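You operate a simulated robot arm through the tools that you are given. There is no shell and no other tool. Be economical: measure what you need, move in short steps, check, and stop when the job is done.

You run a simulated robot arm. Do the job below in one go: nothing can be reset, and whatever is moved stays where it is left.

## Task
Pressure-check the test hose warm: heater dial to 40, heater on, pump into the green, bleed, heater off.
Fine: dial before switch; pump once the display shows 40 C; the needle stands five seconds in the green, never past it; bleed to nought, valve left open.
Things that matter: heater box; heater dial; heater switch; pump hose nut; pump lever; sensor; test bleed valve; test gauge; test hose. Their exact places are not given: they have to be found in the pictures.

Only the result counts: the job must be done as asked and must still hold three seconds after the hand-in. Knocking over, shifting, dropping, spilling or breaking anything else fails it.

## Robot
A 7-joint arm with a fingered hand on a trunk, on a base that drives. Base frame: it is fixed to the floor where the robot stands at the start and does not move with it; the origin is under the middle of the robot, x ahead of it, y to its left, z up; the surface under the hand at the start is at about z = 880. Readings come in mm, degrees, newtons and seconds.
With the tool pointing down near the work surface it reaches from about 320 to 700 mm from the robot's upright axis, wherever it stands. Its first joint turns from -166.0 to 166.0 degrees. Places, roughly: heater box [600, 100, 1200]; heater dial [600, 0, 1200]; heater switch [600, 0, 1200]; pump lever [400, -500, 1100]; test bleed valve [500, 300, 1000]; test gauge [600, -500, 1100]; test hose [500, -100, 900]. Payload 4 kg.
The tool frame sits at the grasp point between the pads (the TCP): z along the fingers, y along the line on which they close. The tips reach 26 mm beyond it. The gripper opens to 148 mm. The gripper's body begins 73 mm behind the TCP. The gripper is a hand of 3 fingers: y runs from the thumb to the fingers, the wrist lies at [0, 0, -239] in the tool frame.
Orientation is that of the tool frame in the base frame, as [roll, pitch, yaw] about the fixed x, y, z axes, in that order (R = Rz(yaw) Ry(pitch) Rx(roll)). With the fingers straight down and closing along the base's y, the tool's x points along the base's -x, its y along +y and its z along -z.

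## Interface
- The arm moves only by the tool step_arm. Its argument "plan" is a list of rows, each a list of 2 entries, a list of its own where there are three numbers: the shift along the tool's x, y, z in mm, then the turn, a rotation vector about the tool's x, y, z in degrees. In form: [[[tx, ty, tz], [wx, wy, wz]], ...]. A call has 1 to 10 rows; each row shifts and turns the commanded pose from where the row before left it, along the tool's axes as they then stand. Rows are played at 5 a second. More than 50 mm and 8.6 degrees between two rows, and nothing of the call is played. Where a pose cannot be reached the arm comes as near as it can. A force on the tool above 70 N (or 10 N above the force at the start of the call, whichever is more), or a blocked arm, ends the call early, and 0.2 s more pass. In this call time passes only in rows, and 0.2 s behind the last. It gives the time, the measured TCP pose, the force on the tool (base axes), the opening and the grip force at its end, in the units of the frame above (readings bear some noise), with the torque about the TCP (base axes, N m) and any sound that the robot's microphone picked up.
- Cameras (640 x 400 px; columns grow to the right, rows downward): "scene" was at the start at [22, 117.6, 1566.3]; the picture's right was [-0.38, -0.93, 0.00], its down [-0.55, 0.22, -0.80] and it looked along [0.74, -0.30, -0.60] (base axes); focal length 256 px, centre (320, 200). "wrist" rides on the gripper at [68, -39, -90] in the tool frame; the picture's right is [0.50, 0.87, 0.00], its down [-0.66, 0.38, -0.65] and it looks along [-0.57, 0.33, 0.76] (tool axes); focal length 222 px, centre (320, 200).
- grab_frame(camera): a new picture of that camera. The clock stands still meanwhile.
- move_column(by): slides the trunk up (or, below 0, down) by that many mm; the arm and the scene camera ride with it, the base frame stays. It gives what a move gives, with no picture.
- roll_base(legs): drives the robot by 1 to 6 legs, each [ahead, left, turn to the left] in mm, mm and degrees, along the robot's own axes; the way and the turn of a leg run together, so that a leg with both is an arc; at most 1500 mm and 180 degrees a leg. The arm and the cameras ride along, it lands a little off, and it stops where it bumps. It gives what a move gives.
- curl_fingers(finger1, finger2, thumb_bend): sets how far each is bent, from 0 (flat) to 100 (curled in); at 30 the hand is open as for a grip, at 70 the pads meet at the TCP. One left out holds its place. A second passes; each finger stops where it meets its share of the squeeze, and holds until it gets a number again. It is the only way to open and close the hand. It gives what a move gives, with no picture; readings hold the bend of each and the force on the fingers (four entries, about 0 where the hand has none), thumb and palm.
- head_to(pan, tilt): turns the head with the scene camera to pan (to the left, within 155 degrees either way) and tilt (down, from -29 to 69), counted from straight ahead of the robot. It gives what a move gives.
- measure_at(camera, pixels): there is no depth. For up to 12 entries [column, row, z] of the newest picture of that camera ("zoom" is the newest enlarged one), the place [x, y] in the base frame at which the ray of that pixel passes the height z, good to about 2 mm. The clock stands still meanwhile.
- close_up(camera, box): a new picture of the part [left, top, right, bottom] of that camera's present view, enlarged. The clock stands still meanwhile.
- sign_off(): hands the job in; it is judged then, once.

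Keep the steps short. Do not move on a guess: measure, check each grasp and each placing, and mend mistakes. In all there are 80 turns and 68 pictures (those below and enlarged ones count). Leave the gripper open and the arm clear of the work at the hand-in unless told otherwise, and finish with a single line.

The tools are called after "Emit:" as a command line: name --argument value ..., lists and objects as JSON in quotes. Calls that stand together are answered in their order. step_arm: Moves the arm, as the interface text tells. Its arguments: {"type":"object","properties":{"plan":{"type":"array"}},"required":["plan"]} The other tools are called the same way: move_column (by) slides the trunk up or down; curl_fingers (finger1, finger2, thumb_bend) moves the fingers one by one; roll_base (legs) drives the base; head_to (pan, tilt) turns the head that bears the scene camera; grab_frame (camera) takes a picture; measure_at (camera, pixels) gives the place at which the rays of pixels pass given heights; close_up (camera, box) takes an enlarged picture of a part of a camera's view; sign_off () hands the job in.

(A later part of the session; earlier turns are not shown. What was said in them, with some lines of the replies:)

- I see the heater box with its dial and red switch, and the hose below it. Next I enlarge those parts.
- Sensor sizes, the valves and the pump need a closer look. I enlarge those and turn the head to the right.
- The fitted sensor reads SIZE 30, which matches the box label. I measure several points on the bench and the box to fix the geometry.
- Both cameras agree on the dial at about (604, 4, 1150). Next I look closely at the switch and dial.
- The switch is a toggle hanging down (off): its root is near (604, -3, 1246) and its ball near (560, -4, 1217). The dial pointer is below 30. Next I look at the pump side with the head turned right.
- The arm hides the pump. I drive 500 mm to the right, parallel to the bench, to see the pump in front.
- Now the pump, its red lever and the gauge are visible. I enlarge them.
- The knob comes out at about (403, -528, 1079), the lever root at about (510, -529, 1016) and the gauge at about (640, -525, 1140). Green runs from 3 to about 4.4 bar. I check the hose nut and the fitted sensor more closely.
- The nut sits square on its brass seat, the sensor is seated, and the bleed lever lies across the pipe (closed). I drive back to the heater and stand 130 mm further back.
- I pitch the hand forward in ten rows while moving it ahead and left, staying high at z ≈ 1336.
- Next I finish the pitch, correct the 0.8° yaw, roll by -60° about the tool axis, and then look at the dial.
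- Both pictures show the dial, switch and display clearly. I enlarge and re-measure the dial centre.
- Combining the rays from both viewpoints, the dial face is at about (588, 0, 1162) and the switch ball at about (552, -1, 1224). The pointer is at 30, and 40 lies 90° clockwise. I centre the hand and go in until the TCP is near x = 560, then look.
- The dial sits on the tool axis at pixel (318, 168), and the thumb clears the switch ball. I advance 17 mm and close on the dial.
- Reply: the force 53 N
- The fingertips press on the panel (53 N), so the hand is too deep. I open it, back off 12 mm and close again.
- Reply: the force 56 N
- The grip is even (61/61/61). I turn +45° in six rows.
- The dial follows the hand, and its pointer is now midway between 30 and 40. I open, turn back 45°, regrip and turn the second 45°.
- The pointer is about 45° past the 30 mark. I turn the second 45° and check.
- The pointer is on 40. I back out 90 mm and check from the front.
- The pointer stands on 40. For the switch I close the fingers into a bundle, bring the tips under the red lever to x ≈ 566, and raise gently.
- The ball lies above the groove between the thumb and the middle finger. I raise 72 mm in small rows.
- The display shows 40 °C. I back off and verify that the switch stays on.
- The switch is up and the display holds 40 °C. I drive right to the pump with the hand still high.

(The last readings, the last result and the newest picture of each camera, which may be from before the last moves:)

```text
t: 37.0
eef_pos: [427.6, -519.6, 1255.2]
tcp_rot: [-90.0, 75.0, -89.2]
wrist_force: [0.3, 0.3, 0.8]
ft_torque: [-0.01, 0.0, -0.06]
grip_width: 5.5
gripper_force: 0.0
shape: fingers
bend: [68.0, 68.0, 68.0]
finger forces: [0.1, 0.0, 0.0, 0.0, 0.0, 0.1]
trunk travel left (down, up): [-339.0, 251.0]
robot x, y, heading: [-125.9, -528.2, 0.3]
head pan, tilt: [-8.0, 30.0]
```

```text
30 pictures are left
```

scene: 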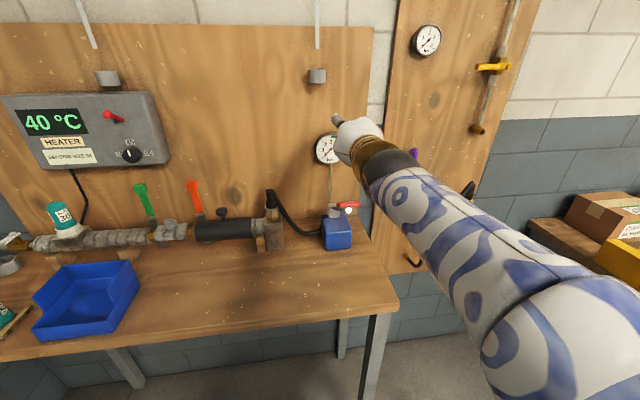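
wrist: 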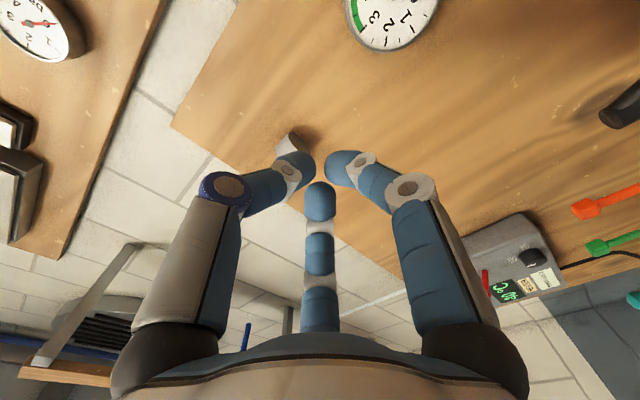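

I re-measure the red knob at pixel (349, 205) from this view.

Emit:
measure_at --camera "scene" --pixels '[[349, 205, 1060], [349, 205, 1070], [349, 205, 1080], [349, 205, 1090], [340, 205, 1080], [359, 205, 1080]]'

Emit:
close_up --camera "scene" --box '[310, 125, 380, 255]'

```text
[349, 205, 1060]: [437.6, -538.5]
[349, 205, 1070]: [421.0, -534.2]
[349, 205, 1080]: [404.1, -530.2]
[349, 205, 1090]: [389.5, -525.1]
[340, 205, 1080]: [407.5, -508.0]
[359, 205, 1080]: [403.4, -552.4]
```

```text
3.08 times, centred on (345, 190) of scene
```

zoom: 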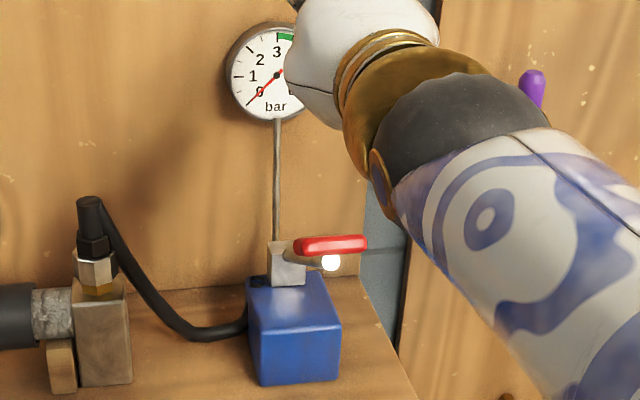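

The knob is at (404, -530, 1080). I move back 48 mm and right 10 mm, pitch the hand 35° down, then lower the trunk so that the closed tips hover above the knob.

Emit:
step_arm --plan '[[[2.7, -10, -48], [0, 0, 0]], [[0, 0, 0], [-1.81, 6.76, 0]], [[0, 0, 0], [-1.81, 6.76, 0]], [[0, 0, 0], [-1.81, 6.76, 0]], [[0, 0, 0], [-1.81, 6.76, 0]], [[0, 0, 0], [-1.81, 6.76, 0]]]'

Emit:
move_column --by -125

Emit:
close_up --camera "scene" --box '[270, 60, 410, 200]'

Emit:
grab_frame --camera "wrist"

```text
t: 38.4
eef_pos: [377.3, -530.9, 1251.3]
tcp_rot: [-159.7, 52.2, -154.4]
wrist_force: [-0.2, 1.0, 0.4]
ft_torque: [0.01, 0.0, 0.0]
grip_width: 5.2
gripper_force: 0.1
shape: fingers
bend: [68.0, 68.0, 68.0]
finger forces: [0.0, 0.0, 0.0, 0.0, 0.0, 0.0]
trunk travel left (down, up): [-339.0, 251.0]
robot x, y, heading: [-126.2, -525.0, -0.1]
head pan, tilt: [-8.0, 30.0]
```

```text
t: 40.0
eef_pos: [378.0, -530.1, 1127.1]
tcp_rot: [-159.8, 52.2, -154.2]
wrist_force: [0.1, 0.1, 1.0]
ft_torque: [-0.01, -0.04, 0.0]
grip_width: 3.8
gripper_force: 0.1
shape: fingers
bend: [69.0, 68.0, 68.0]
finger forces: [0.7, 0.1, 0.0, 0.1, 0.0, 0.0]
trunk travel left (down, up): [-214.0, 376.0]
robot x, y, heading: [-127.9, -532.2, 0.3]
head pan, tilt: [-8.0, 30.0]
```

```text
2.86 times, centred on (340, 130) of scene
```

zoom: 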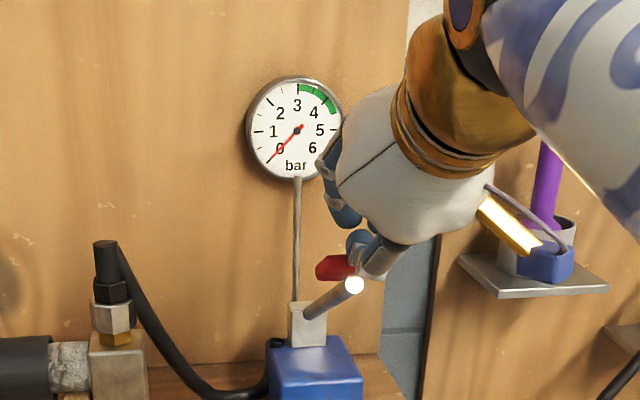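

```text
27 pictures are left
```

wrist: 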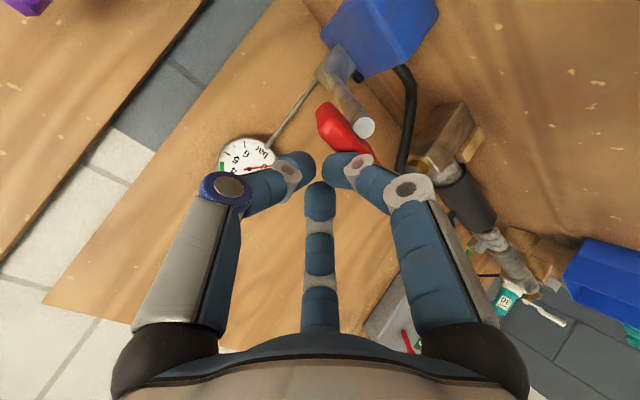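

The tips are just above the red bar and the gauge is in view. I press down 40 mm in 8 mm rows and read the gauge.

Emit:
step_arm --plan '[[[6.33, 1.7, 4.59], [0, 0, 0]], [[6.33, 1.7, 4.59], [0, 0, 0]], [[6.33, 1.7, 4.59], [0, 0, 0]], [[6.33, 1.7, 4.59], [0, 0, 0]], [[6.33, 1.7, 4.59], [0, 0, 0]]]'

Emit:
close_up --camera "scene" --box '[290, 70, 410, 190]'

```text
t: 41.2
eef_pos: [378.4, -531.0, 1088.9]
tcp_rot: [-159.7, 52.4, -154.2]
wrist_force: [-1.3, -0.6, 2.1]
ft_torque: [0.02, 0.05, 0.01]
grip_width: 3.6
gripper_force: 1.5
shape: fingers
bend: [69.0, 68.0, 68.0]
finger forces: [2.0, 0.0, 0.0, 0.0, 0.0, 0.0]
trunk travel left (down, up): [-214.0, 376.0]
robot x, y, heading: [-125.3, -527.3, 0.0]
head pan, tilt: [-8.0, 30.0]
```

```text
3.33 times, centred on (350, 130) of scene
```

zoom: 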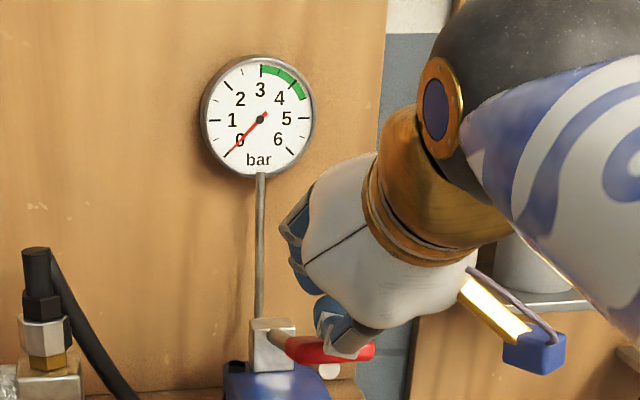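

The lever is coming down easily (2 N) and the needle is still at 0. I continue 32 mm.

Emit:
step_arm --plan '[[[6.33, 1.7, 4.59], [0, 0, 0]], [[6.33, 1.7, 4.59], [0, 0, 0]], [[6.33, 1.7, 4.59], [0, 0, 0]], [[6.33, 1.7, 4.59], [0, 0, 0]]]'

Emit:
close_up --camera "scene" --box '[290, 90, 410, 210]'

```text
t: 42.2
eef_pos: [379.9, -531.8, 1055.4]
tcp_rot: [-159.7, 52.4, -154.2]
wrist_force: [-0.3, 0.3, 2.6]
ft_torque: [0.0, 0.03, 0.01]
grip_width: 3.1
gripper_force: 1.4
shape: fingers
bend: [69.0, 68.0, 68.0]
finger forces: [2.7, 0.0, 0.0, 0.0, 0.0, 0.0]
trunk travel left (down, up): [-214.0, 376.0]
robot x, y, heading: [-125.2, -532.3, -0.1]
head pan, tilt: [-8.0, 30.0]
```

```text
3.33 times, centred on (350, 150) of scene
```

zoom: 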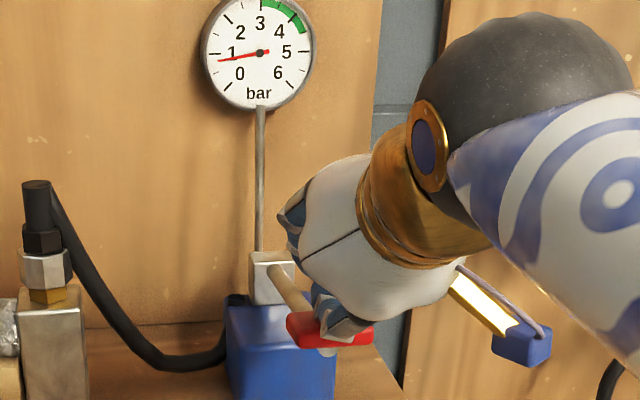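

The needle reads about 0.8 bar. I continue the stroke 24 mm.

Emit:
step_arm --plan '[[[6.33, 1.7, 4.59], [0, 0, 0]], [[6.33, 1.7, 4.59], [0, 0, 0]], [[6.33, 1.7, 4.59], [0, 0, 0]]]'

Emit:
close_up --camera "scene" --box '[290, 90, 410, 210]'

```text
t: 43.0
eef_pos: [378.6, -530.4, 1033.8]
tcp_rot: [-159.7, 52.5, -154.2]
wrist_force: [-1.2, -0.8, 7.7]
ft_torque: [0.01, 0.15, 0.04]
grip_width: 1.0
gripper_force: 3.7
shape: fingers
bend: [71.0, 68.0, 68.0]
finger forces: [7.5, 0.0, 0.0, 0.1, 0.0, 0.1]
trunk travel left (down, up): [-214.0, 376.0]
robot x, y, heading: [-124.4, -531.3, -0.2]
head pan, tilt: [-8.0, 30.0]
```

```text
3.33 times, centred on (350, 150) of scene
```

zoom: 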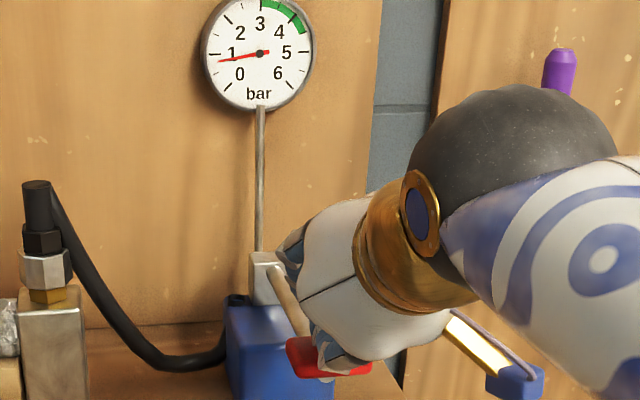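

A full stroke gives about 0.8 bar. I raise the hand 100 mm and see whether the lever springs back and the pressure holds.

Emit:
step_arm --plan '[[[-19.8, -5.3, -14.35], [0, 0, 0]], [[-19.8, -5.3, -14.35], [0, 0, 0]], [[-19.8, -5.3, -14.35], [0, 0, 0]], [[-19.8, -5.3, -14.35], [0, 0, 0]]]'

Emit:
close_up --camera "scene" --box '[290, 90, 410, 210]'

```text
t: 44.0
eef_pos: [378.2, -531.8, 1132.4]
tcp_rot: [-159.8, 52.3, -154.3]
wrist_force: [0.7, 0.3, -0.5]
ft_torque: [-0.03, -0.02, -0.01]
grip_width: 4.5
gripper_force: 0.0
shape: fingers
bend: [68.0, 68.0, 68.0]
finger forces: [0.0, 0.1, 0.0, 0.1, 0.0, 0.0]
trunk travel left (down, up): [-214.0, 376.0]
robot x, y, heading: [-122.1, -529.1, 0.1]
head pan, tilt: [-8.0, 30.0]
```

```text
3.33 times, centred on (350, 150) of scene
```

zoom: 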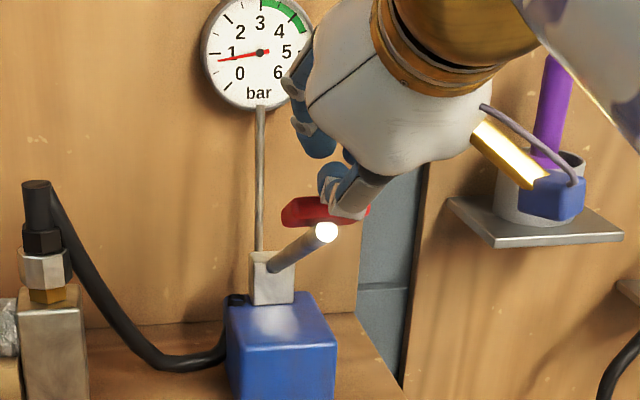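

The lever springs back and the needle holds 0.8 bar. I make two more strokes, then read.

Emit:
step_arm --plan '[[[13.45, 3.6, 9.76], [0, 0, 0]], [[13.45, 3.6, 9.76], [0, 0, 0]], [[13.45, 3.6, 9.76], [0, 0, 0]], [[13.45, 3.6, 9.76], [0, 0, 0]], [[13.45, 3.6, 9.76], [0, 0, 0]], [[-22.9, -6.15, -16.6], [0, 0, 0]], [[-22.9, -6.15, -16.6], [0, 0, 0]], [[-21.45, -5.7, -15.6], [0, 0, 0]]]'

Emit:
step_arm --plan '[[[13.45, 3.6, 9.76], [0, 0, 0]], [[13.45, 3.6, 9.76], [0, 0, 0]], [[13.45, 3.6, 9.76], [0, 0, 0]], [[13.45, 3.6, 9.76], [0, 0, 0]], [[13.45, 3.6, 9.76], [0, 0, 0]], [[-22.9, -6.15, -16.6], [0, 0, 0]], [[-22.9, -6.15, -16.6], [0, 0, 0]], [[-21.45, -5.7, -15.6], [0, 0, 0]]]'

Emit:
close_up --camera "scene" --box '[290, 90, 410, 210]'

```text
t: 45.8
eef_pos: [380.4, -528.7, 1132.7]
tcp_rot: [-159.9, 52.3, -154.4]
wrist_force: [-0.1, 0.1, 0.0]
ft_torque: [0.0, -0.01, -0.01]
grip_width: 5.0
gripper_force: 0.0
shape: fingers
bend: [68.0, 68.0, 68.0]
finger forces: [0.1, 0.1, 0.0, 0.0, 0.1, 0.0]
trunk travel left (down, up): [-214.0, 376.0]
robot x, y, heading: [-126.1, -529.4, 0.1]
head pan, tilt: [-8.0, 30.0]
```

```text
t: 47.6
eef_pos: [381.1, -528.5, 1131.1]
tcp_rot: [-159.8, 52.3, -154.3]
wrist_force: [-0.3, 0.8, 0.0]
ft_torque: [-0.01, -0.02, -0.03]
grip_width: 4.8
gripper_force: 0.0
shape: fingers
bend: [68.0, 68.0, 68.0]
finger forces: [0.0, 0.0, 0.1, 0.1, 0.1, 0.0]
trunk travel left (down, up): [-214.0, 376.0]
robot x, y, heading: [-128.8, -527.6, -0.1]
head pan, tilt: [-8.0, 30.0]
```

```text
3.33 times, centred on (350, 150) of scene
```

zoom: 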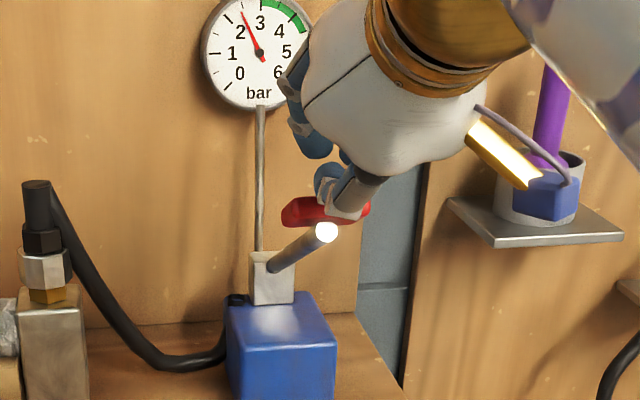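

The needle is at about 2.5 bar. One more stroke should bring it to about 3.3, inside the green.

Emit:
step_arm --plan '[[[13.45, 3.6, 9.76], [0, 0, 0]], [[13.45, 3.6, 9.76], [0, 0, 0]], [[13.45, 3.6, 9.76], [0, 0, 0]], [[13.45, 3.6, 9.76], [0, 0, 0]], [[13.45, 3.6, 9.76], [0, 0, 0]], [[-22.9, -6.15, -16.6], [0, 0, 0]], [[-22.9, -6.15, -16.6], [0, 0, 0]], [[-21.45, -5.7, -15.6], [0, 0, 0]]]'

Emit:
close_up --camera "scene" --box '[310, 85, 350, 135]'

```text
t: 49.4
eef_pos: [381.0, -529.9, 1130.0]
tcp_rot: [-159.8, 52.3, -154.2]
wrist_force: [0.5, -0.5, -0.4]
ft_torque: [-0.01, 0.01, 0.03]
grip_width: 4.7
gripper_force: 0.1
shape: fingers
bend: [68.0, 68.0, 68.0]
finger forces: [0.0, 0.1, 0.0, 0.1, 0.0, 0.0]
trunk travel left (down, up): [-214.0, 376.0]
robot x, y, heading: [-123.9, -529.2, 0.1]
head pan, tilt: [-8.0, 30.0]
```

```text
8.00 times, centred on (330, 110) of scene
```

zoom: 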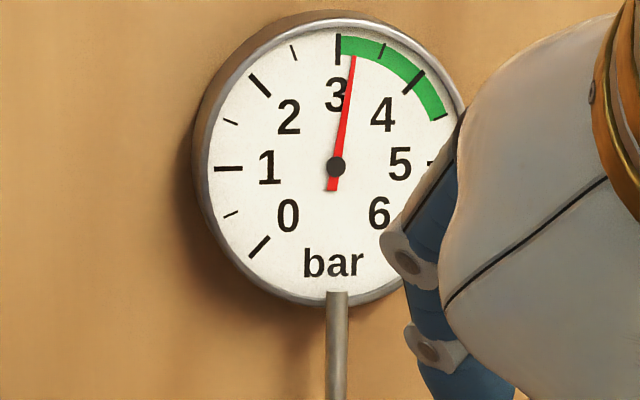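

The needle stands at about 3.25 bar in the green. I raise the trunk clear and let time pass, then confirm that the needle stays.

Emit:
move_column --by 200

Emit:
step_arm --plan '[[[0, 0, -20], [0, 0, 0]], [[0, 0, 0], [0, 0, 0]], [[0, 0, 0], [0, 0, 0]], [[0, 0, 0], [0, 0, 0]], [[0, 0, 0], [0, 0, 0]], [[0, 0, 0], [0, 0, 0]], [[0, 0, 0], [0, 0, 0]], [[0, 0, 0], [0, 0, 0]], [[0, 0, 0], [0, 0, 0]], [[0, 0, 0], [0, 0, 0]]]'

Emit:
step_arm --plan '[[[0, 0, 0], [0, 0, 0]], [[0, 0, 0], [0, 0, 0]], [[0, 0, 0], [0, 0, 0]], [[0, 0, 0], [0, 0, 0]], [[0, 0, 0], [0, 0, 0]], [[0, 0, 0], [0, 0, 0]], [[0, 0, 0], [0, 0, 0]], [[0, 0, 0], [0, 0, 0]], [[0, 0, 0], [0, 0, 0]], [[0, 0, 0], [0, 0, 0]]]'

Emit:
grab_frame --camera "scene"

```text
t: 51.5
eef_pos: [381.7, -529.6, 1331.1]
tcp_rot: [-159.8, 52.4, -154.2]
wrist_force: [0.2, -1.0, 0.5]
ft_torque: [0.01, 0.01, 0.01]
grip_width: 4.3
gripper_force: 0.0
shape: fingers
bend: [68.0, 68.0, 68.0]
finger forces: [0.0, 0.0, 0.0, 0.1, 0.1, 0.0]
trunk travel left (down, up): [-414.0, 176.0]
robot x, y, heading: [-122.2, -526.5, 0.4]
head pan, tilt: [-8.0, 30.0]
```

```text
t: 53.7
eef_pos: [364.3, -529.6, 1341.8]
tcp_rot: [-159.8, 52.3, -154.2]
wrist_force: [-1.0, 0.8, -0.7]
ft_torque: [0.01, -0.01, 0.0]
grip_width: 4.5
gripper_force: 0.1
shape: fingers
bend: [68.0, 68.0, 68.0]
finger forces: [0.1, 0.0, 0.1, 0.0, 0.0, 0.1]
trunk travel left (down, up): [-414.0, 176.0]
robot x, y, heading: [-124.6, -527.8, 0.2]
head pan, tilt: [-8.0, 30.0]
```

```text
t: 55.9
eef_pos: [365.1, -529.3, 1342.3]
tcp_rot: [-159.8, 52.2, -154.2]
wrist_force: [0.4, -0.4, -0.6]
ft_torque: [0.02, 0.01, -0.01]
grip_width: 4.8
gripper_force: 0.0
shape: fingers
bend: [68.0, 68.0, 68.0]
finger forces: [0.0, 0.0, 0.0, 0.1, 0.0, 0.1]
trunk travel left (down, up): [-414.0, 176.0]
robot x, y, heading: [-125.3, -530.1, -0.1]
head pan, tilt: [-8.0, 30.0]
```

```text
20 pictures are left
```

scene: 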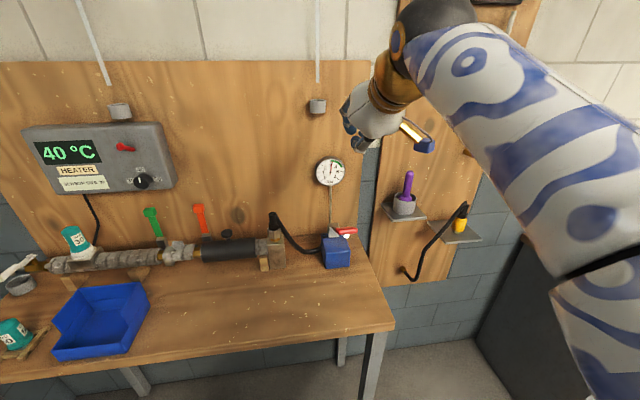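

More than six seconds have passed since the last stroke. I check the needle closely.

Emit:
close_up --camera "scene" --box '[310, 150, 350, 190]'

```text
10.00 times, centred on (330, 170) of scene
```

zoom: 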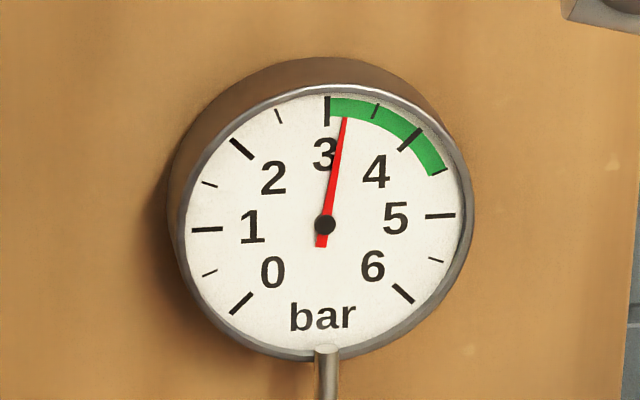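

The needle is steady at about 3.25 bar for more than five seconds. Now the bleed valve: I drive left to y ≈ 130 and look.

Emit:
roll_base --legs '[[0, 660, 0]]'

Emit:
head_to --pan 10 --tilt 38

Emit:
grab_frame --camera "scene"

Emit:
close_up --camera "scene" --box '[180, 150, 320, 260]'

```text
t: 59.6
eef_pos: [362.2, 144.3, 1343.5]
tcp_rot: [-159.8, 52.2, -153.6]
wrist_force: [0.2, 0.1, -0.3]
ft_torque: [-0.03, 0.0, -0.02]
grip_width: 4.6
gripper_force: 0.0
shape: fingers
bend: [68.0, 68.0, 68.0]
finger forces: [0.0, 0.0, 0.0, 0.1, 0.0, 0.1]
trunk travel left (down, up): [-414.0, 176.0]
robot x, y, heading: [-127.9, 142.0, 0.6]
head pan, tilt: [-8.0, 30.0]
```

```text
t: 60.5
eef_pos: [361.2, 143.5, 1342.2]
tcp_rot: [-159.8, 52.3, -153.6]
wrist_force: [0.0, 0.6, -0.3]
ft_torque: [0.03, 0.01, -0.03]
grip_width: 4.6
gripper_force: 0.0
shape: fingers
bend: [68.0, 68.0, 68.0]
finger forces: [0.0, 0.0, 0.1, 0.0, 0.1, 0.0]
trunk travel left (down, up): [-414.0, 176.0]
robot x, y, heading: [-130.2, 139.9, 0.7]
head pan, tilt: [10.0, 38.0]
```

```text
18 pictures are left
```

scene: 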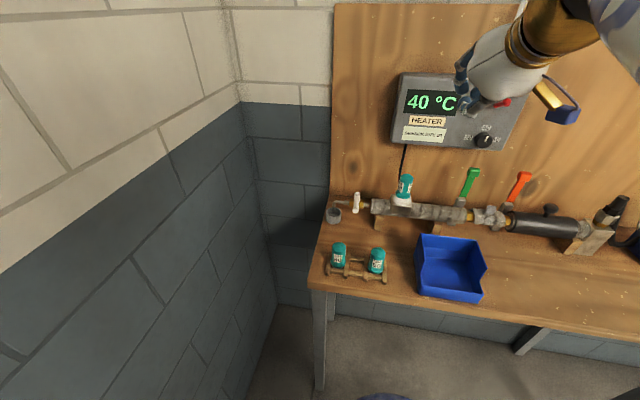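

```text
3.64 times, centred on (250, 205) of scene
```

zoom: 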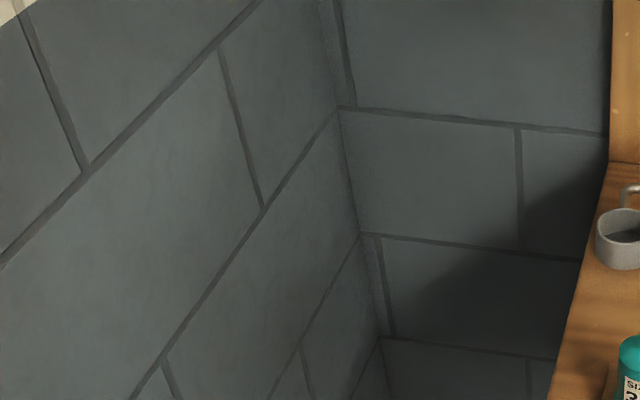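

The valve is at pixel (357, 202). I enlarge it and measure it.

Emit:
measure_at --camera "scene" --pixels '[[357, 196, 960], [357, 196, 980], [357, 211, 960], [357, 211, 980], [364, 206, 950], [404, 180, 1000]]'

Emit:
close_up --camera "scene" --box '[320, 165, 420, 235]'

```text
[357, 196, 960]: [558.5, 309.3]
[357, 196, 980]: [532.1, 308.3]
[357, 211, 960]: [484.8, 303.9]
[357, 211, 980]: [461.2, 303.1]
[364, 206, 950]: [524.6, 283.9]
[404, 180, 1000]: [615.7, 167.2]
```

```text
5.71 times, centred on (370, 200) of scene
```

zoom: 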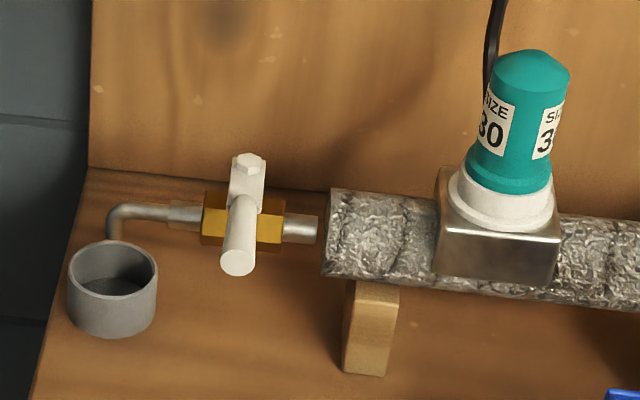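

From two views the valve pivot is at about (533, 309, 985) and the handle tip at about (453, 307, 990), pointing toward me. I drive 100 mm forward and turn the hand straight down while still high.

Emit:
roll_base --legs '[[100, 0, -0.7]]'

Emit:
step_arm --plan '[[[0, 0, 0], [-2.04, 7.59, 0]], [[0, 0, 0], [-2.04, 7.59, 0]], [[0, 0, 0], [-2.04, 7.59, 0]], [[0, 0, 0], [-2.04, 7.59, 0]], [[0, 0, 0], [-2.04, 7.59, 0]], [[0, 0, 0], [-2.04, 7.59, 0]], [[0, 0, 0], [-2.04, 7.59, 0]], [[0, 0, 0], [0, 0, 7.5]], [[0, 0, 0], [0, 0, 7.5]]]'

```text
t: 61.6
eef_pos: [461.5, 139.6, 1341.2]
tcp_rot: [-159.9, 52.2, -154.3]
wrist_force: [0.2, -1.0, 0.3]
ft_torque: [0.03, 0.03, 0.05]
grip_width: 4.6
gripper_force: 0.0
shape: fingers
bend: [68.0, 68.0, 68.0]
finger forces: [0.0, 0.1, 0.1, 0.0, 0.1, 0.1]
trunk travel left (down, up): [-414.0, 176.0]
robot x, y, heading: [-27.0, 144.7, -0.3]
head pan, tilt: [10.0, 38.0]
```

```text
t: 63.6
eef_pos: [459.6, 141.0, 1335.2]
tcp_rot: [-179.7, 24.6, -179.0]
wrist_force: [0.6, -0.1, -0.1]
ft_torque: [-0.03, -0.01, 0.0]
grip_width: 4.6
gripper_force: 0.1
shape: fingers
bend: [68.0, 68.0, 68.0]
finger forces: [0.0, 0.0, 0.0, 0.0, 0.1, 0.1]
out of reach, approached as far as the arm can: row 4, 5, 6, 7
trunk travel left (down, up): [-414.0, 176.0]
robot x, y, heading: [-26.6, 143.1, -0.3]
head pan, tilt: [10.0, 38.0]
```

The arm ran out of reach at that height and the hand is still 25° off vertical. I lower it 200 mm while going left to y ≈ 247, then finish the pitch.

Emit:
step_arm --plan '[[[16.6, 21.2, 36.4], [0, 0, 0]], [[16.6, 21.2, 36.4], [0, 0, 0]], [[16.6, 21.2, 36.4], [0, 0, 0]], [[16.6, 21.2, 36.4], [0, 0, 0]], [[16.6, 21.2, 36.4], [0, 0, 0]], [[0, 0, 0], [0, 8.2, 0]], [[0, 0, 0], [0, 8.2, 0]], [[0, 0, 0], [0, 8.2, 0]]]'

```text
t: 65.4
eef_pos: [457.3, 245.7, 1133.4]
tcp_rot: [-179.8, -0.1, -179.1]
wrist_force: [-0.2, 0.3, -0.1]
ft_torque: [-0.01, -0.02, -0.02]
grip_width: 4.6
gripper_force: 0.0
shape: fingers
bend: [68.0, 68.0, 68.0]
finger forces: [0.0, 0.1, 0.1, 0.1, 0.0, 0.1]
trunk travel left (down, up): [-414.0, 176.0]
robot x, y, heading: [-28.2, 142.2, 0.1]
head pan, tilt: [10.0, 38.0]
```

The hand is vertical at (457, 246, 1133). I check with both cameras before descending.

Emit:
grab_frame --camera "wrist"

Emit:
measure_at --camera "wrist" --pixels '[[320, 200, 1133], [320, 200, 1000]]'

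```text
15 pictures are left
```

wrist: 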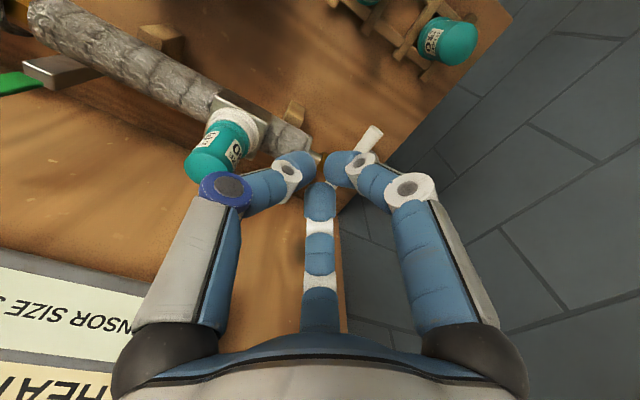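

```text
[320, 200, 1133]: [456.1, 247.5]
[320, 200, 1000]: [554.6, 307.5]
```

The white handle is visible with its tip at pixel (374, 134). I measure it and the sensor cap for clearance.

Emit:
measure_at --camera "wrist" --pixels '[[374, 134, 990], [374, 134, 970], [355, 150, 990], [455, 42, 950], [225, 150, 1050]]'

```text
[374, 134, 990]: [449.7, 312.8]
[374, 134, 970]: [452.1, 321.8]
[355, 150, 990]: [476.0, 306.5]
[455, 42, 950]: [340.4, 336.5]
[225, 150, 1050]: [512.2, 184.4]
```

Confirmed: tip at (450, 312, 990). I descend beside the handle to TCP z ≈ 1002 at x ≈ 468, y ≈ 247.

Emit:
step_arm --plan '[[[-11, 0, 44], [0, 0, 0]], [[0, 0, 44], [0, 0, 0]], [[0, 0, 43], [0, 0, 0]]]'

Emit:
close_up --camera "scene" --box '[280, 100, 440, 240]'

```text
t: 66.2
eef_pos: [467.0, 245.4, 1003.2]
tcp_rot: [-179.9, 0.0, -179.1]
wrist_force: [-0.4, -0.4, 1.4]
ft_torque: [0.0, 0.01, -0.02]
grip_width: 4.8
gripper_force: 0.1
shape: fingers
bend: [68.0, 68.0, 68.0]
finger forces: [0.1, 0.0, 0.0, 0.0, 0.0, 0.0]
trunk travel left (down, up): [-414.0, 176.0]
robot x, y, heading: [-28.8, 140.0, -0.2]
head pan, tilt: [10.0, 38.0]
```

```text
2.86 times, centred on (360, 170) of scene
```

zoom: 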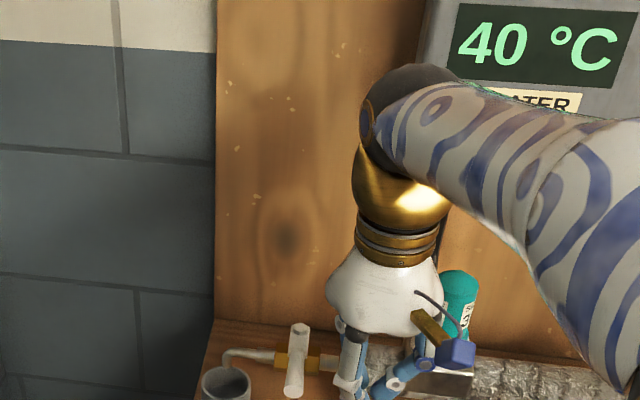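

The hand stands right of the handle. I push left (+y) along the lever's arc, starting gently.

Emit:
step_arm --plan '[[[0, 20, 0], [0, 0, 0]], [[0, 15, 0], [0, 0, 0]], [[0, 10, 0], [0, 0, 0]], [[0, 8, 0], [0, 0, 0]], [[0, 8, 0], [0, 0, 0]]]'

Emit:
close_up --camera "scene" --box '[300, 150, 420, 240]'

```text
t: 67.4
eef_pos: [466.5, 306.6, 1003.5]
tcp_rot: [-179.7, 0.0, -179.1]
wrist_force: [0.2, -4.2, 1.2]
ft_torque: [0.04, -0.03, -0.1]
grip_width: 4.5
gripper_force: 1.5
shape: fingers
bend: [68.0, 69.0, 68.0]
finger forces: [0.0, 3.9, 0.0, 0.0, 0.1, 0.0]
trunk travel left (down, up): [-414.0, 176.0]
robot x, y, heading: [-27.3, 141.4, -0.2]
head pan, tilt: [10.0, 38.0]
```

```text
4.44 times, centred on (360, 195) of scene
```

zoom: 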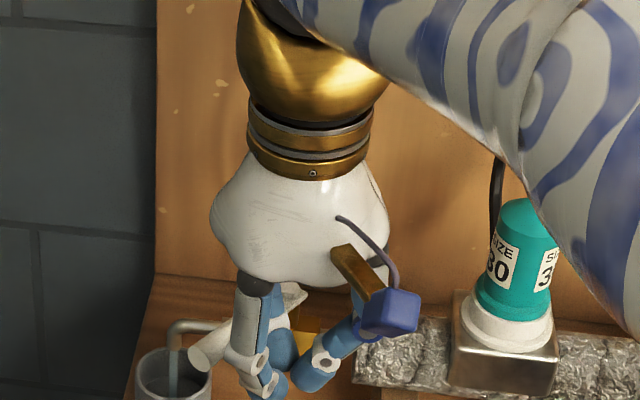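

The lever turns and a stream runs into the cup. I continue the arc to full open.

Emit:
step_arm --plan '[[[-2, 9, 0], [0, 0, 0]], [[-4, 10, 0], [0, 0, 0]], [[-6, 10, 0], [0, 0, 0]], [[-7, 10, 0], [0, 0, 0]], [[-9, 9, 0], [0, 0, 0]], [[-10, 7, 0], [0, 0, 0]], [[-10, 6, 0], [0, 0, 0]]]'

Emit:
close_up --camera "scene" --box '[300, 150, 420, 240]'

```text
t: 69.0
eef_pos: [512.4, 368.5, 1005.2]
tcp_rot: [-179.8, 0.1, -179.0]
wrist_force: [-13.2, -1.0, 7.0]
ft_torque: [0.09, -0.05, 0.03]
grip_width: 7.1
gripper_force: 7.2
shape: fingers
bend: [67.0, 73.0, 68.0]
finger forces: [0.0, 13.1, 0.0, 0.0, 1.4, 0.1]
trunk travel left (down, up): [-414.0, 176.0]
robot x, y, heading: [-29.3, 141.2, -0.1]
head pan, tilt: [10.0, 38.0]
```

```text
4.44 times, centred on (360, 195) of scene
```

zoom: 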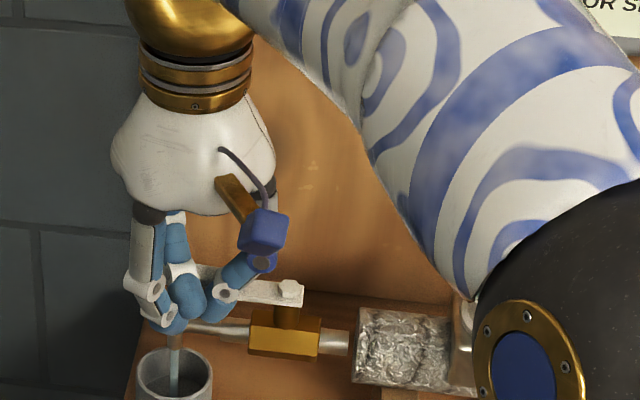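

The lever lies along the pipe at its stop (13 N) and the valve is open. I back off toward me, then go up.

Emit:
step_arm --plan '[[[25, 0, 0], [0, 0, 0]], [[20, 0, -20], [0, 0, 0]], [[0, -20, -45], [0, 0, 0]], [[0, -30, -40], [0, 0, 0]], [[0, -40, -30], [0, 0, 0]], [[0, -40, 0], [0, 0, 0]], [[0, -40, 0], [0, 0, 0]]]'

Emit:
head_to --pan -10 --tilt 38

Emit:
grab_frame --camera "scene"

```text
t: 70.6
eef_pos: [472.8, 198.5, 1137.9]
tcp_rot: [-179.8, 0.0, -179.1]
wrist_force: [-0.1, 0.6, -0.2]
ft_torque: [0.0, 0.03, 0.0]
grip_width: 5.3
gripper_force: 0.1
shape: fingers
bend: [68.0, 68.0, 68.0]
finger forces: [0.0, 0.0, 0.0, 0.0, 0.1, 0.1]
trunk travel left (down, up): [-414.0, 176.0]
robot x, y, heading: [-33.8, 140.6, -0.3]
head pan, tilt: [10.0, 38.0]
```

```text
t: 71.4
eef_pos: [472.5, 197.8, 1138.3]
tcp_rot: [-179.7, 0.0, -179.1]
wrist_force: [0.4, -0.2, -0.2]
ft_torque: [0.01, -0.01, -0.03]
grip_width: 5.2
gripper_force: 0.0
shape: fingers
bend: [68.0, 68.0, 68.0]
finger forces: [0.1, 0.1, 0.0, 0.0, 0.0, 0.0]
trunk travel left (down, up): [-414.0, 176.0]
robot x, y, heading: [-26.8, 139.3, -0.2]
head pan, tilt: [-10.0, 38.0]
```

```text
11 pictures are left
```

scene: 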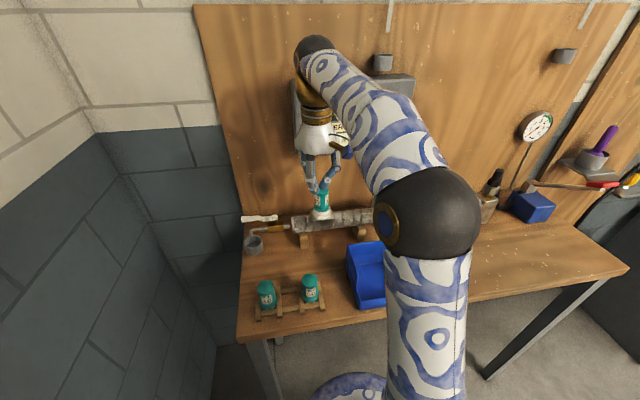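

I check the gauge and confirm zero.

Emit:
close_up --camera "scene" --box '[515, 105, 560, 145]'

Emit:
move_column --by 172

Emit:
step_arm --plan '[[[0, -40, 0], [0, 0, 0]], [[0, -40, 0], [0, 0, 0]], [[0, -40, 0], [0, 0, 0]], [[0, -40, -10], [0, 0, 0]], [[0, -38, -15], [0, 0, 0]], [[0, 0, -20], [0, 0, 0]]]'

```text
10.00 times, centred on (538, 125) of scene
```

zoom: 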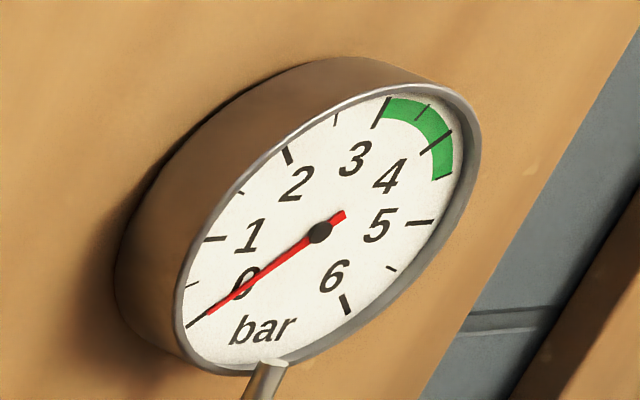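

```text
t: 73.3
eef_pos: [473.4, 198.5, 1309.0]
tcp_rot: [-179.8, 0.0, -179.1]
wrist_force: [0.1, -0.2, -0.5]
ft_torque: [-0.02, 0.0, 0.02]
grip_width: 5.2
gripper_force: 0.0
shape: fingers
bend: [68.0, 68.0, 68.0]
finger forces: [0.1, 0.0, 0.1, 0.0, 0.0, 0.1]
trunk travel left (down, up): [-586.0, 4.0]
robot x, y, heading: [-31.8, 141.8, -0.1]
head pan, tilt: [-10.0, 38.0]
```

```text
t: 74.8
eef_pos: [476.3, 2.6, 1355.8]
tcp_rot: [-179.9, -0.1, -179.0]
wrist_force: [0.1, 0.1, -0.4]
ft_torque: [0.03, 0.01, 0.0]
grip_width: 5.2
gripper_force: 0.1
shape: fingers
bend: [68.0, 68.0, 68.0]
finger forces: [0.0, 0.1, 0.0, 0.1, 0.1, 0.0]
trunk travel left (down, up): [-586.0, 4.0]
robot x, y, heading: [-32.7, 139.0, -0.1]
head pan, tilt: [-10.0, 38.0]
```

The gauge is at 0. The hand is at (476, 3, 1356); I check the switch with the wrist camera before going over it.

Emit:
grab_frame --camera "wrist"

Emit:
grab_frame --camera "scene"

```text
9 pictures are left
```

wrist: 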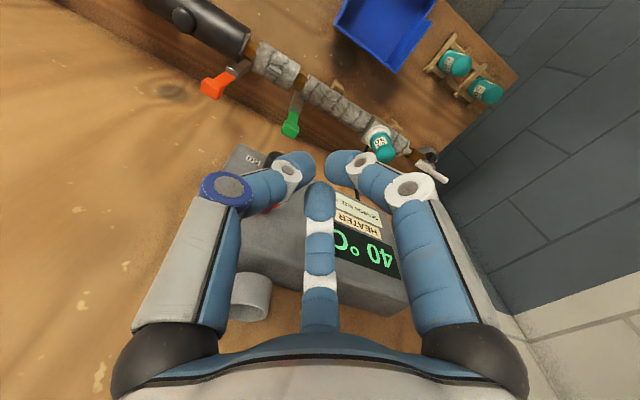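

```text
8 pictures are left
```

scene: 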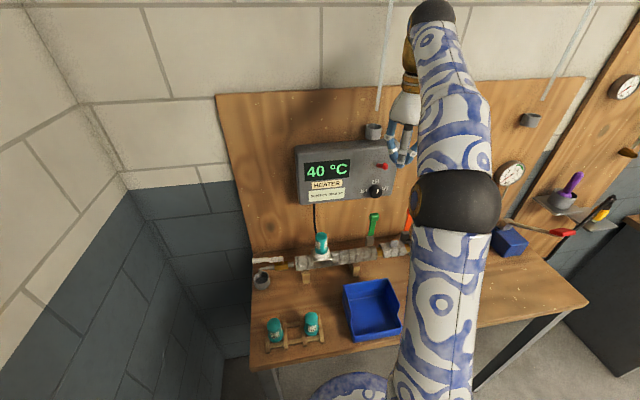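

I measure the red ball at scene pixel (383, 165).

Emit:
measure_at --camera "scene" --pixels '[[384, 165, 1260], [384, 165, 1270], [384, 165, 1280], [380, 164, 1250]]'

Emit:
measure_at --camera "wrist" --pixels '[[270, 208, 1260], [270, 208, 1280]]'

```text
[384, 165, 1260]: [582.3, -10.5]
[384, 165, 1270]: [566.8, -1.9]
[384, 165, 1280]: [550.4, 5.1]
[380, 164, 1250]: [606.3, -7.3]
```

```text
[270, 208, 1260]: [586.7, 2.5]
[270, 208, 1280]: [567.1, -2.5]
```

The ball is at about (552, 2, 1279). I move over it to x ≈ 553 and press down.

Emit:
step_arm --plan '[[[-40, 0, 0], [0, 0, 0]], [[-37, 0, 0], [0, 0, 0]], [[0, 0, 15], [0, 0, 0]], [[0, 0, 12], [0, 0, 0]], [[0, 0, 10], [0, 0, 0]], [[0, 0, 10], [0, 0, 0]], [[0, 0, 10], [0, 0, 0]], [[0, 0, 10], [0, 0, 0]]]'

Emit:
close_up --camera "scene" --box '[290, 110, 430, 210]'

```text
t: 76.5
eef_pos: [508.3, 11.0, 1278.2]
tcp_rot: [-179.8, -0.1, -179.1]
wrist_force: [0.5, 0.9, 0.5]
ft_torque: [0.02, 0.02, -0.01]
grip_width: 5.1
gripper_force: 0.1
shape: fingers
bend: [68.0, 68.0, 68.0]
finger forces: [0.0, 0.1, 0.0, 0.0, 0.0, 0.0]
out of reach, approached as far as the arm can: row 1, 2
trunk travel left (down, up): [-586.0, 4.0]
robot x, y, heading: [-28.1, 139.1, 0.0]
head pan, tilt: [-10.0, 38.0]
```

```text
4.00 times, centred on (360, 160) of scene
```

zoom: 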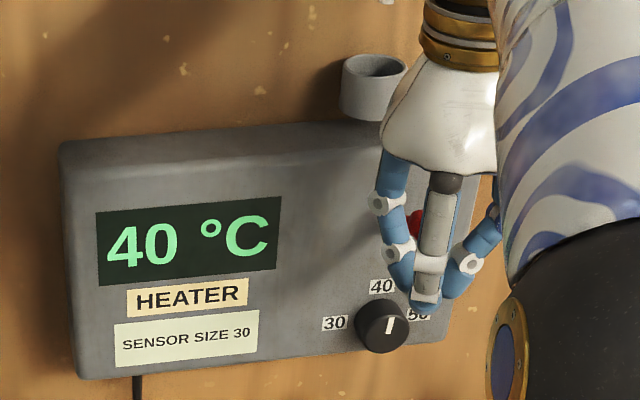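

The arm was out of reach at that height, so the hand came down in front of the switch without touching it. I go back up, then shift the base 140 mm right and 35 mm forward to shorten the reach.

Emit:
step_arm --plan '[[[30, 0, 0], [0, 0, 0]], [[0, 0, -36], [0, 0, 0]], [[0, 0, -36], [0, 0, 0]]]'

Emit:
roll_base --legs '[[0, -140, 0], [35, 0, 0]]'

```text
t: 77.3
eef_pos: [477.6, 10.4, 1349.3]
tcp_rot: [-179.8, -0.1, -179.0]
wrist_force: [0.9, 0.1, 0.2]
ft_torque: [-0.01, 0.03, 0.02]
grip_width: 5.1
gripper_force: 0.1
shape: fingers
bend: [68.0, 68.0, 68.0]
finger forces: [0.0, 0.0, 0.0, 0.1, 0.0, 0.1]
trunk travel left (down, up): [-586.0, 4.0]
robot x, y, heading: [-30.0, 145.7, -0.0]
head pan, tilt: [-10.0, 38.0]
```

```text
t: 79.1
eef_pos: [514.3, -130.2, 1348.6]
tcp_rot: [-179.8, -0.1, -179.1]
wrist_force: [-0.1, -0.6, 0.1]
ft_torque: [0.02, 0.02, -0.02]
grip_width: 5.2
gripper_force: 0.1
shape: fingers
bend: [68.0, 68.0, 68.0]
finger forces: [0.0, 0.1, 0.0, 0.1, 0.0, 0.0]
trunk travel left (down, up): [-586.0, 4.0]
robot x, y, heading: [4.0, 0.7, -0.2]
head pan, tilt: [-10.0, 38.0]
```

Now I move left 132 mm and forward 39 mm above the lever.

Emit:
step_arm --plan '[[[0, 44, 0], [0, 0, 0]], [[0, 44, 0], [0, 0, 0]], [[0, 44, 0], [0, 0, 0]], [[-20, 0, 4], [0, 0, 0]], [[-19, 0, 4], [0, 0, 0]]]'

```text
t: 80.3
eef_pos: [550.2, 1.6, 1341.4]
tcp_rot: [-179.8, 0.1, -179.2]
wrist_force: [-0.1, -0.1, 0.4]
ft_torque: [-0.02, 0.04, 0.01]
grip_width: 5.3
gripper_force: 0.1
shape: fingers
bend: [68.0, 68.0, 68.0]
finger forces: [0.0, 0.0, 0.0, 0.0, 0.0, 0.0]
trunk travel left (down, up): [-586.0, 4.0]
robot x, y, heading: [6.8, 1.6, -0.1]
head pan, tilt: [-10.0, 38.0]
```

The tips are above the ball. I press down in 10 mm rows.

Emit:
step_arm --plan '[[[0, 0, 12], [0, 0, 0]], [[0, 0, 12], [0, 0, 0]], [[0, 0, 10], [0, 0, 0]], [[0, 0, 10], [0, 0, 0]], [[0, 0, 10], [0, 0, 0]], [[0, 0, 10], [0, 0, 0]], [[0, 0, 10], [0, 0, 0]]]'

Emit:
close_up --camera "scene" --box '[190, 110, 350, 230]'

```text
t: 81.9
eef_pos: [549.0, 1.2, 1265.9]
tcp_rot: [-179.9, 0.0, -179.1]
wrist_force: [0.2, -0.1, -1.2]
ft_torque: [0.02, 0.01, 0.0]
grip_width: 5.2
gripper_force: 0.0
shape: fingers
bend: [68.0, 68.0, 68.0]
finger forces: [0.0, 0.1, 0.0, 0.1, 0.1, 0.1]
trunk travel left (down, up): [-586.0, 4.0]
robot x, y, heading: [1.0, -1.7, -0.1]
head pan, tilt: [-10.0, 38.0]
```

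```text
3.33 times, centred on (270, 170) of scene
```

zoom: 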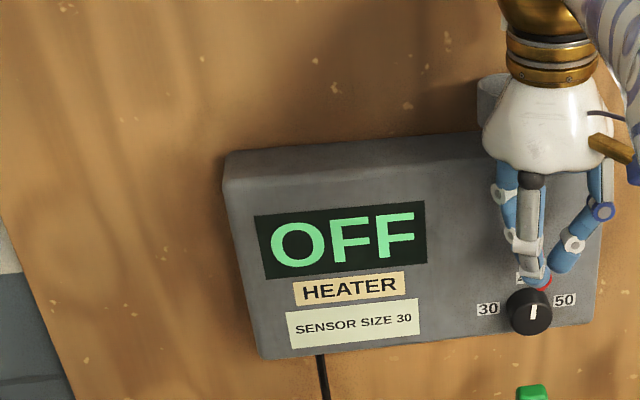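

The display shows OFF. I withdraw straight up, pull back, open the hand and take a last look.

Emit:
step_arm --plan '[[[0, 0, -40], [0, 0, 0]], [[0, 0, -40], [0, 0, 0]], [[45, 0, 0], [0, 0, 0]], [[45, 0, 0], [0, 0, 0]], [[45, 0, 0], [0, 0, 0]], [[45, -30, 0], [0, 0, 0]], [[30, -40, 0], [0, 0, 0]]]'

Emit:
curl_fingers --finger1 30 --finger2 30 --thumb_bend 30

Emit:
head_to --pan -15 --tilt 40

Emit:
grab_frame --camera "scene"

Emit:
close_up --camera "scene" --box '[110, 60, 350, 300]'

```text
refused: row 6 steps farther than a row can; nothing moved
```

```text
t: 82.9
eef_pos: [546.0, -0.9, 1265.5]
tcp_rot: [-179.9, 0.1, -179.2]
wrist_force: [-18.6, -5.5, -5.4]
ft_torque: [-0.07, -0.08, 0.32]
grip_width: 126.7
gripper_force: 9.3
shape: fingers
bend: [30.0, 48.0, 30.0]
finger forces: [0.0, 19.6, 0.1, 0.1, 0.0, 0.1]
trunk travel left (down, up): [-586.0, 4.0]
robot x, y, heading: [5.5, 0.6, -0.3]
head pan, tilt: [-10.0, 38.0]
```

```text
t: 83.6
eef_pos: [547.0, -1.2, 1266.3]
tcp_rot: [-179.8, 0.0, -179.2]
wrist_force: [-19.4, -5.1, -5.1]
ft_torque: [-0.05, -0.11, 0.3]
grip_width: 126.4
gripper_force: 10.4
shape: fingers
bend: [30.0, 48.0, 30.0]
finger forces: [0.1, 19.6, 0.1, 0.0, 0.0, 0.1]
trunk travel left (down, up): [-586.0, 4.0]
robot x, y, heading: [3.6, 1.8, 0.2]
head pan, tilt: [-15.0, 40.0]
```

```text
5 pictures are left
```

scene: 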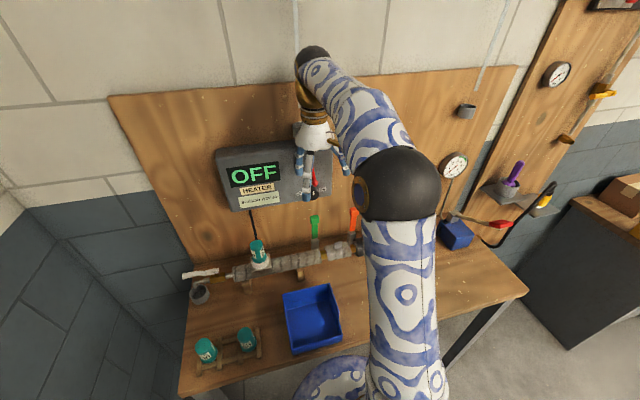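

```text
1.67 times, centred on (230, 180) of scene
```

zoom: 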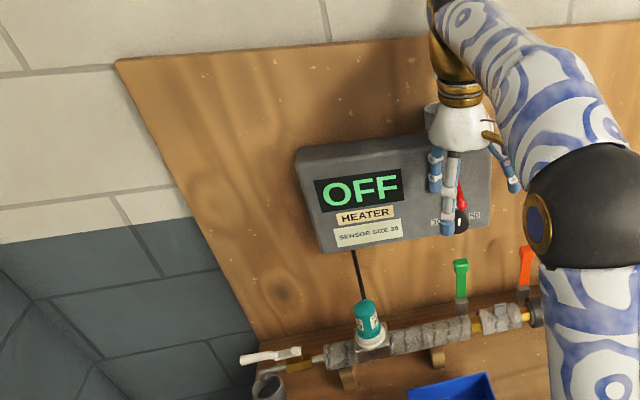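

The withdrawal was refused (row 6 was too long), and the hand opened where it stands, with one finger pressing the panel at about 20 N. The fingers flank the lever (y ≈ +37 and -74) and none is under it. I ease back 12 mm, then go straight up and back.

Emit:
step_arm --plan '[[[6, 0, 0], [0, 0, 0]], [[8, 0, 0], [0, 0, 0]], [[0, 0, -20], [0, 0, 0]], [[0, 0, -30], [0, 0, 0]], [[0, 0, -30], [0, 0, 0]], [[40, 0, 0], [0, 0, 0]], [[40, 0, 0], [0, 0, 0]], [[40, 0, 0], [0, 0, 0]], [[35, 0, 0], [0, 0, 0]], [[35, 0, 0], [0, 0, 0]]]'

Emit:
grab_frame --camera "scene"

Emit:
close_up --camera "scene" --box '[170, 130, 350, 310]'

```text
t: 85.8
eef_pos: [343.6, -1.8, 1346.9]
tcp_rot: [-179.7, 0.0, -179.1]
wrist_force: [-0.3, 0.5, 0.3]
ft_torque: [0.02, -0.02, -0.01]
grip_width: 126.5
gripper_force: 0.1
shape: fingers
bend: [30.0, 30.0, 30.0]
finger forces: [0.0, 0.0, 0.1, 0.0, 0.0, 0.1]
trunk travel left (down, up): [-586.0, 4.0]
robot x, y, heading: [4.7, 1.6, -0.1]
head pan, tilt: [-15.0, 40.0]
```

```text
3 pictures are left
```

scene: 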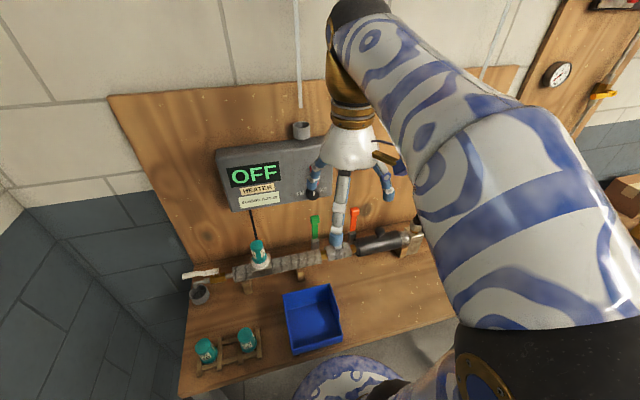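

```text
2.22 times, centred on (260, 220) of scene
```

zoom: 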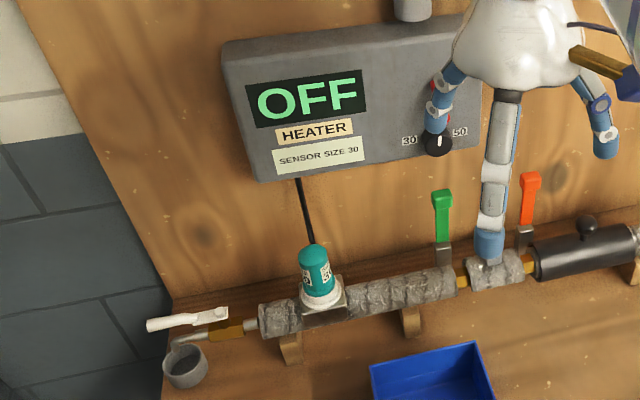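

The heater shows OFF, the dial is still on 40, and the valve lies open along the pipe. The gauge was read at 0, nothing else has shifted, and the arm is clear with the hand open. I hand in.

Emit:
sign_off

```text
The job is handed in.
```

The hose was pressure-checked at 40 °C: the needle stood at about 3.25 bar in the green for over five seconds, then I bled it to 0, left the valve open and switched the heater off.
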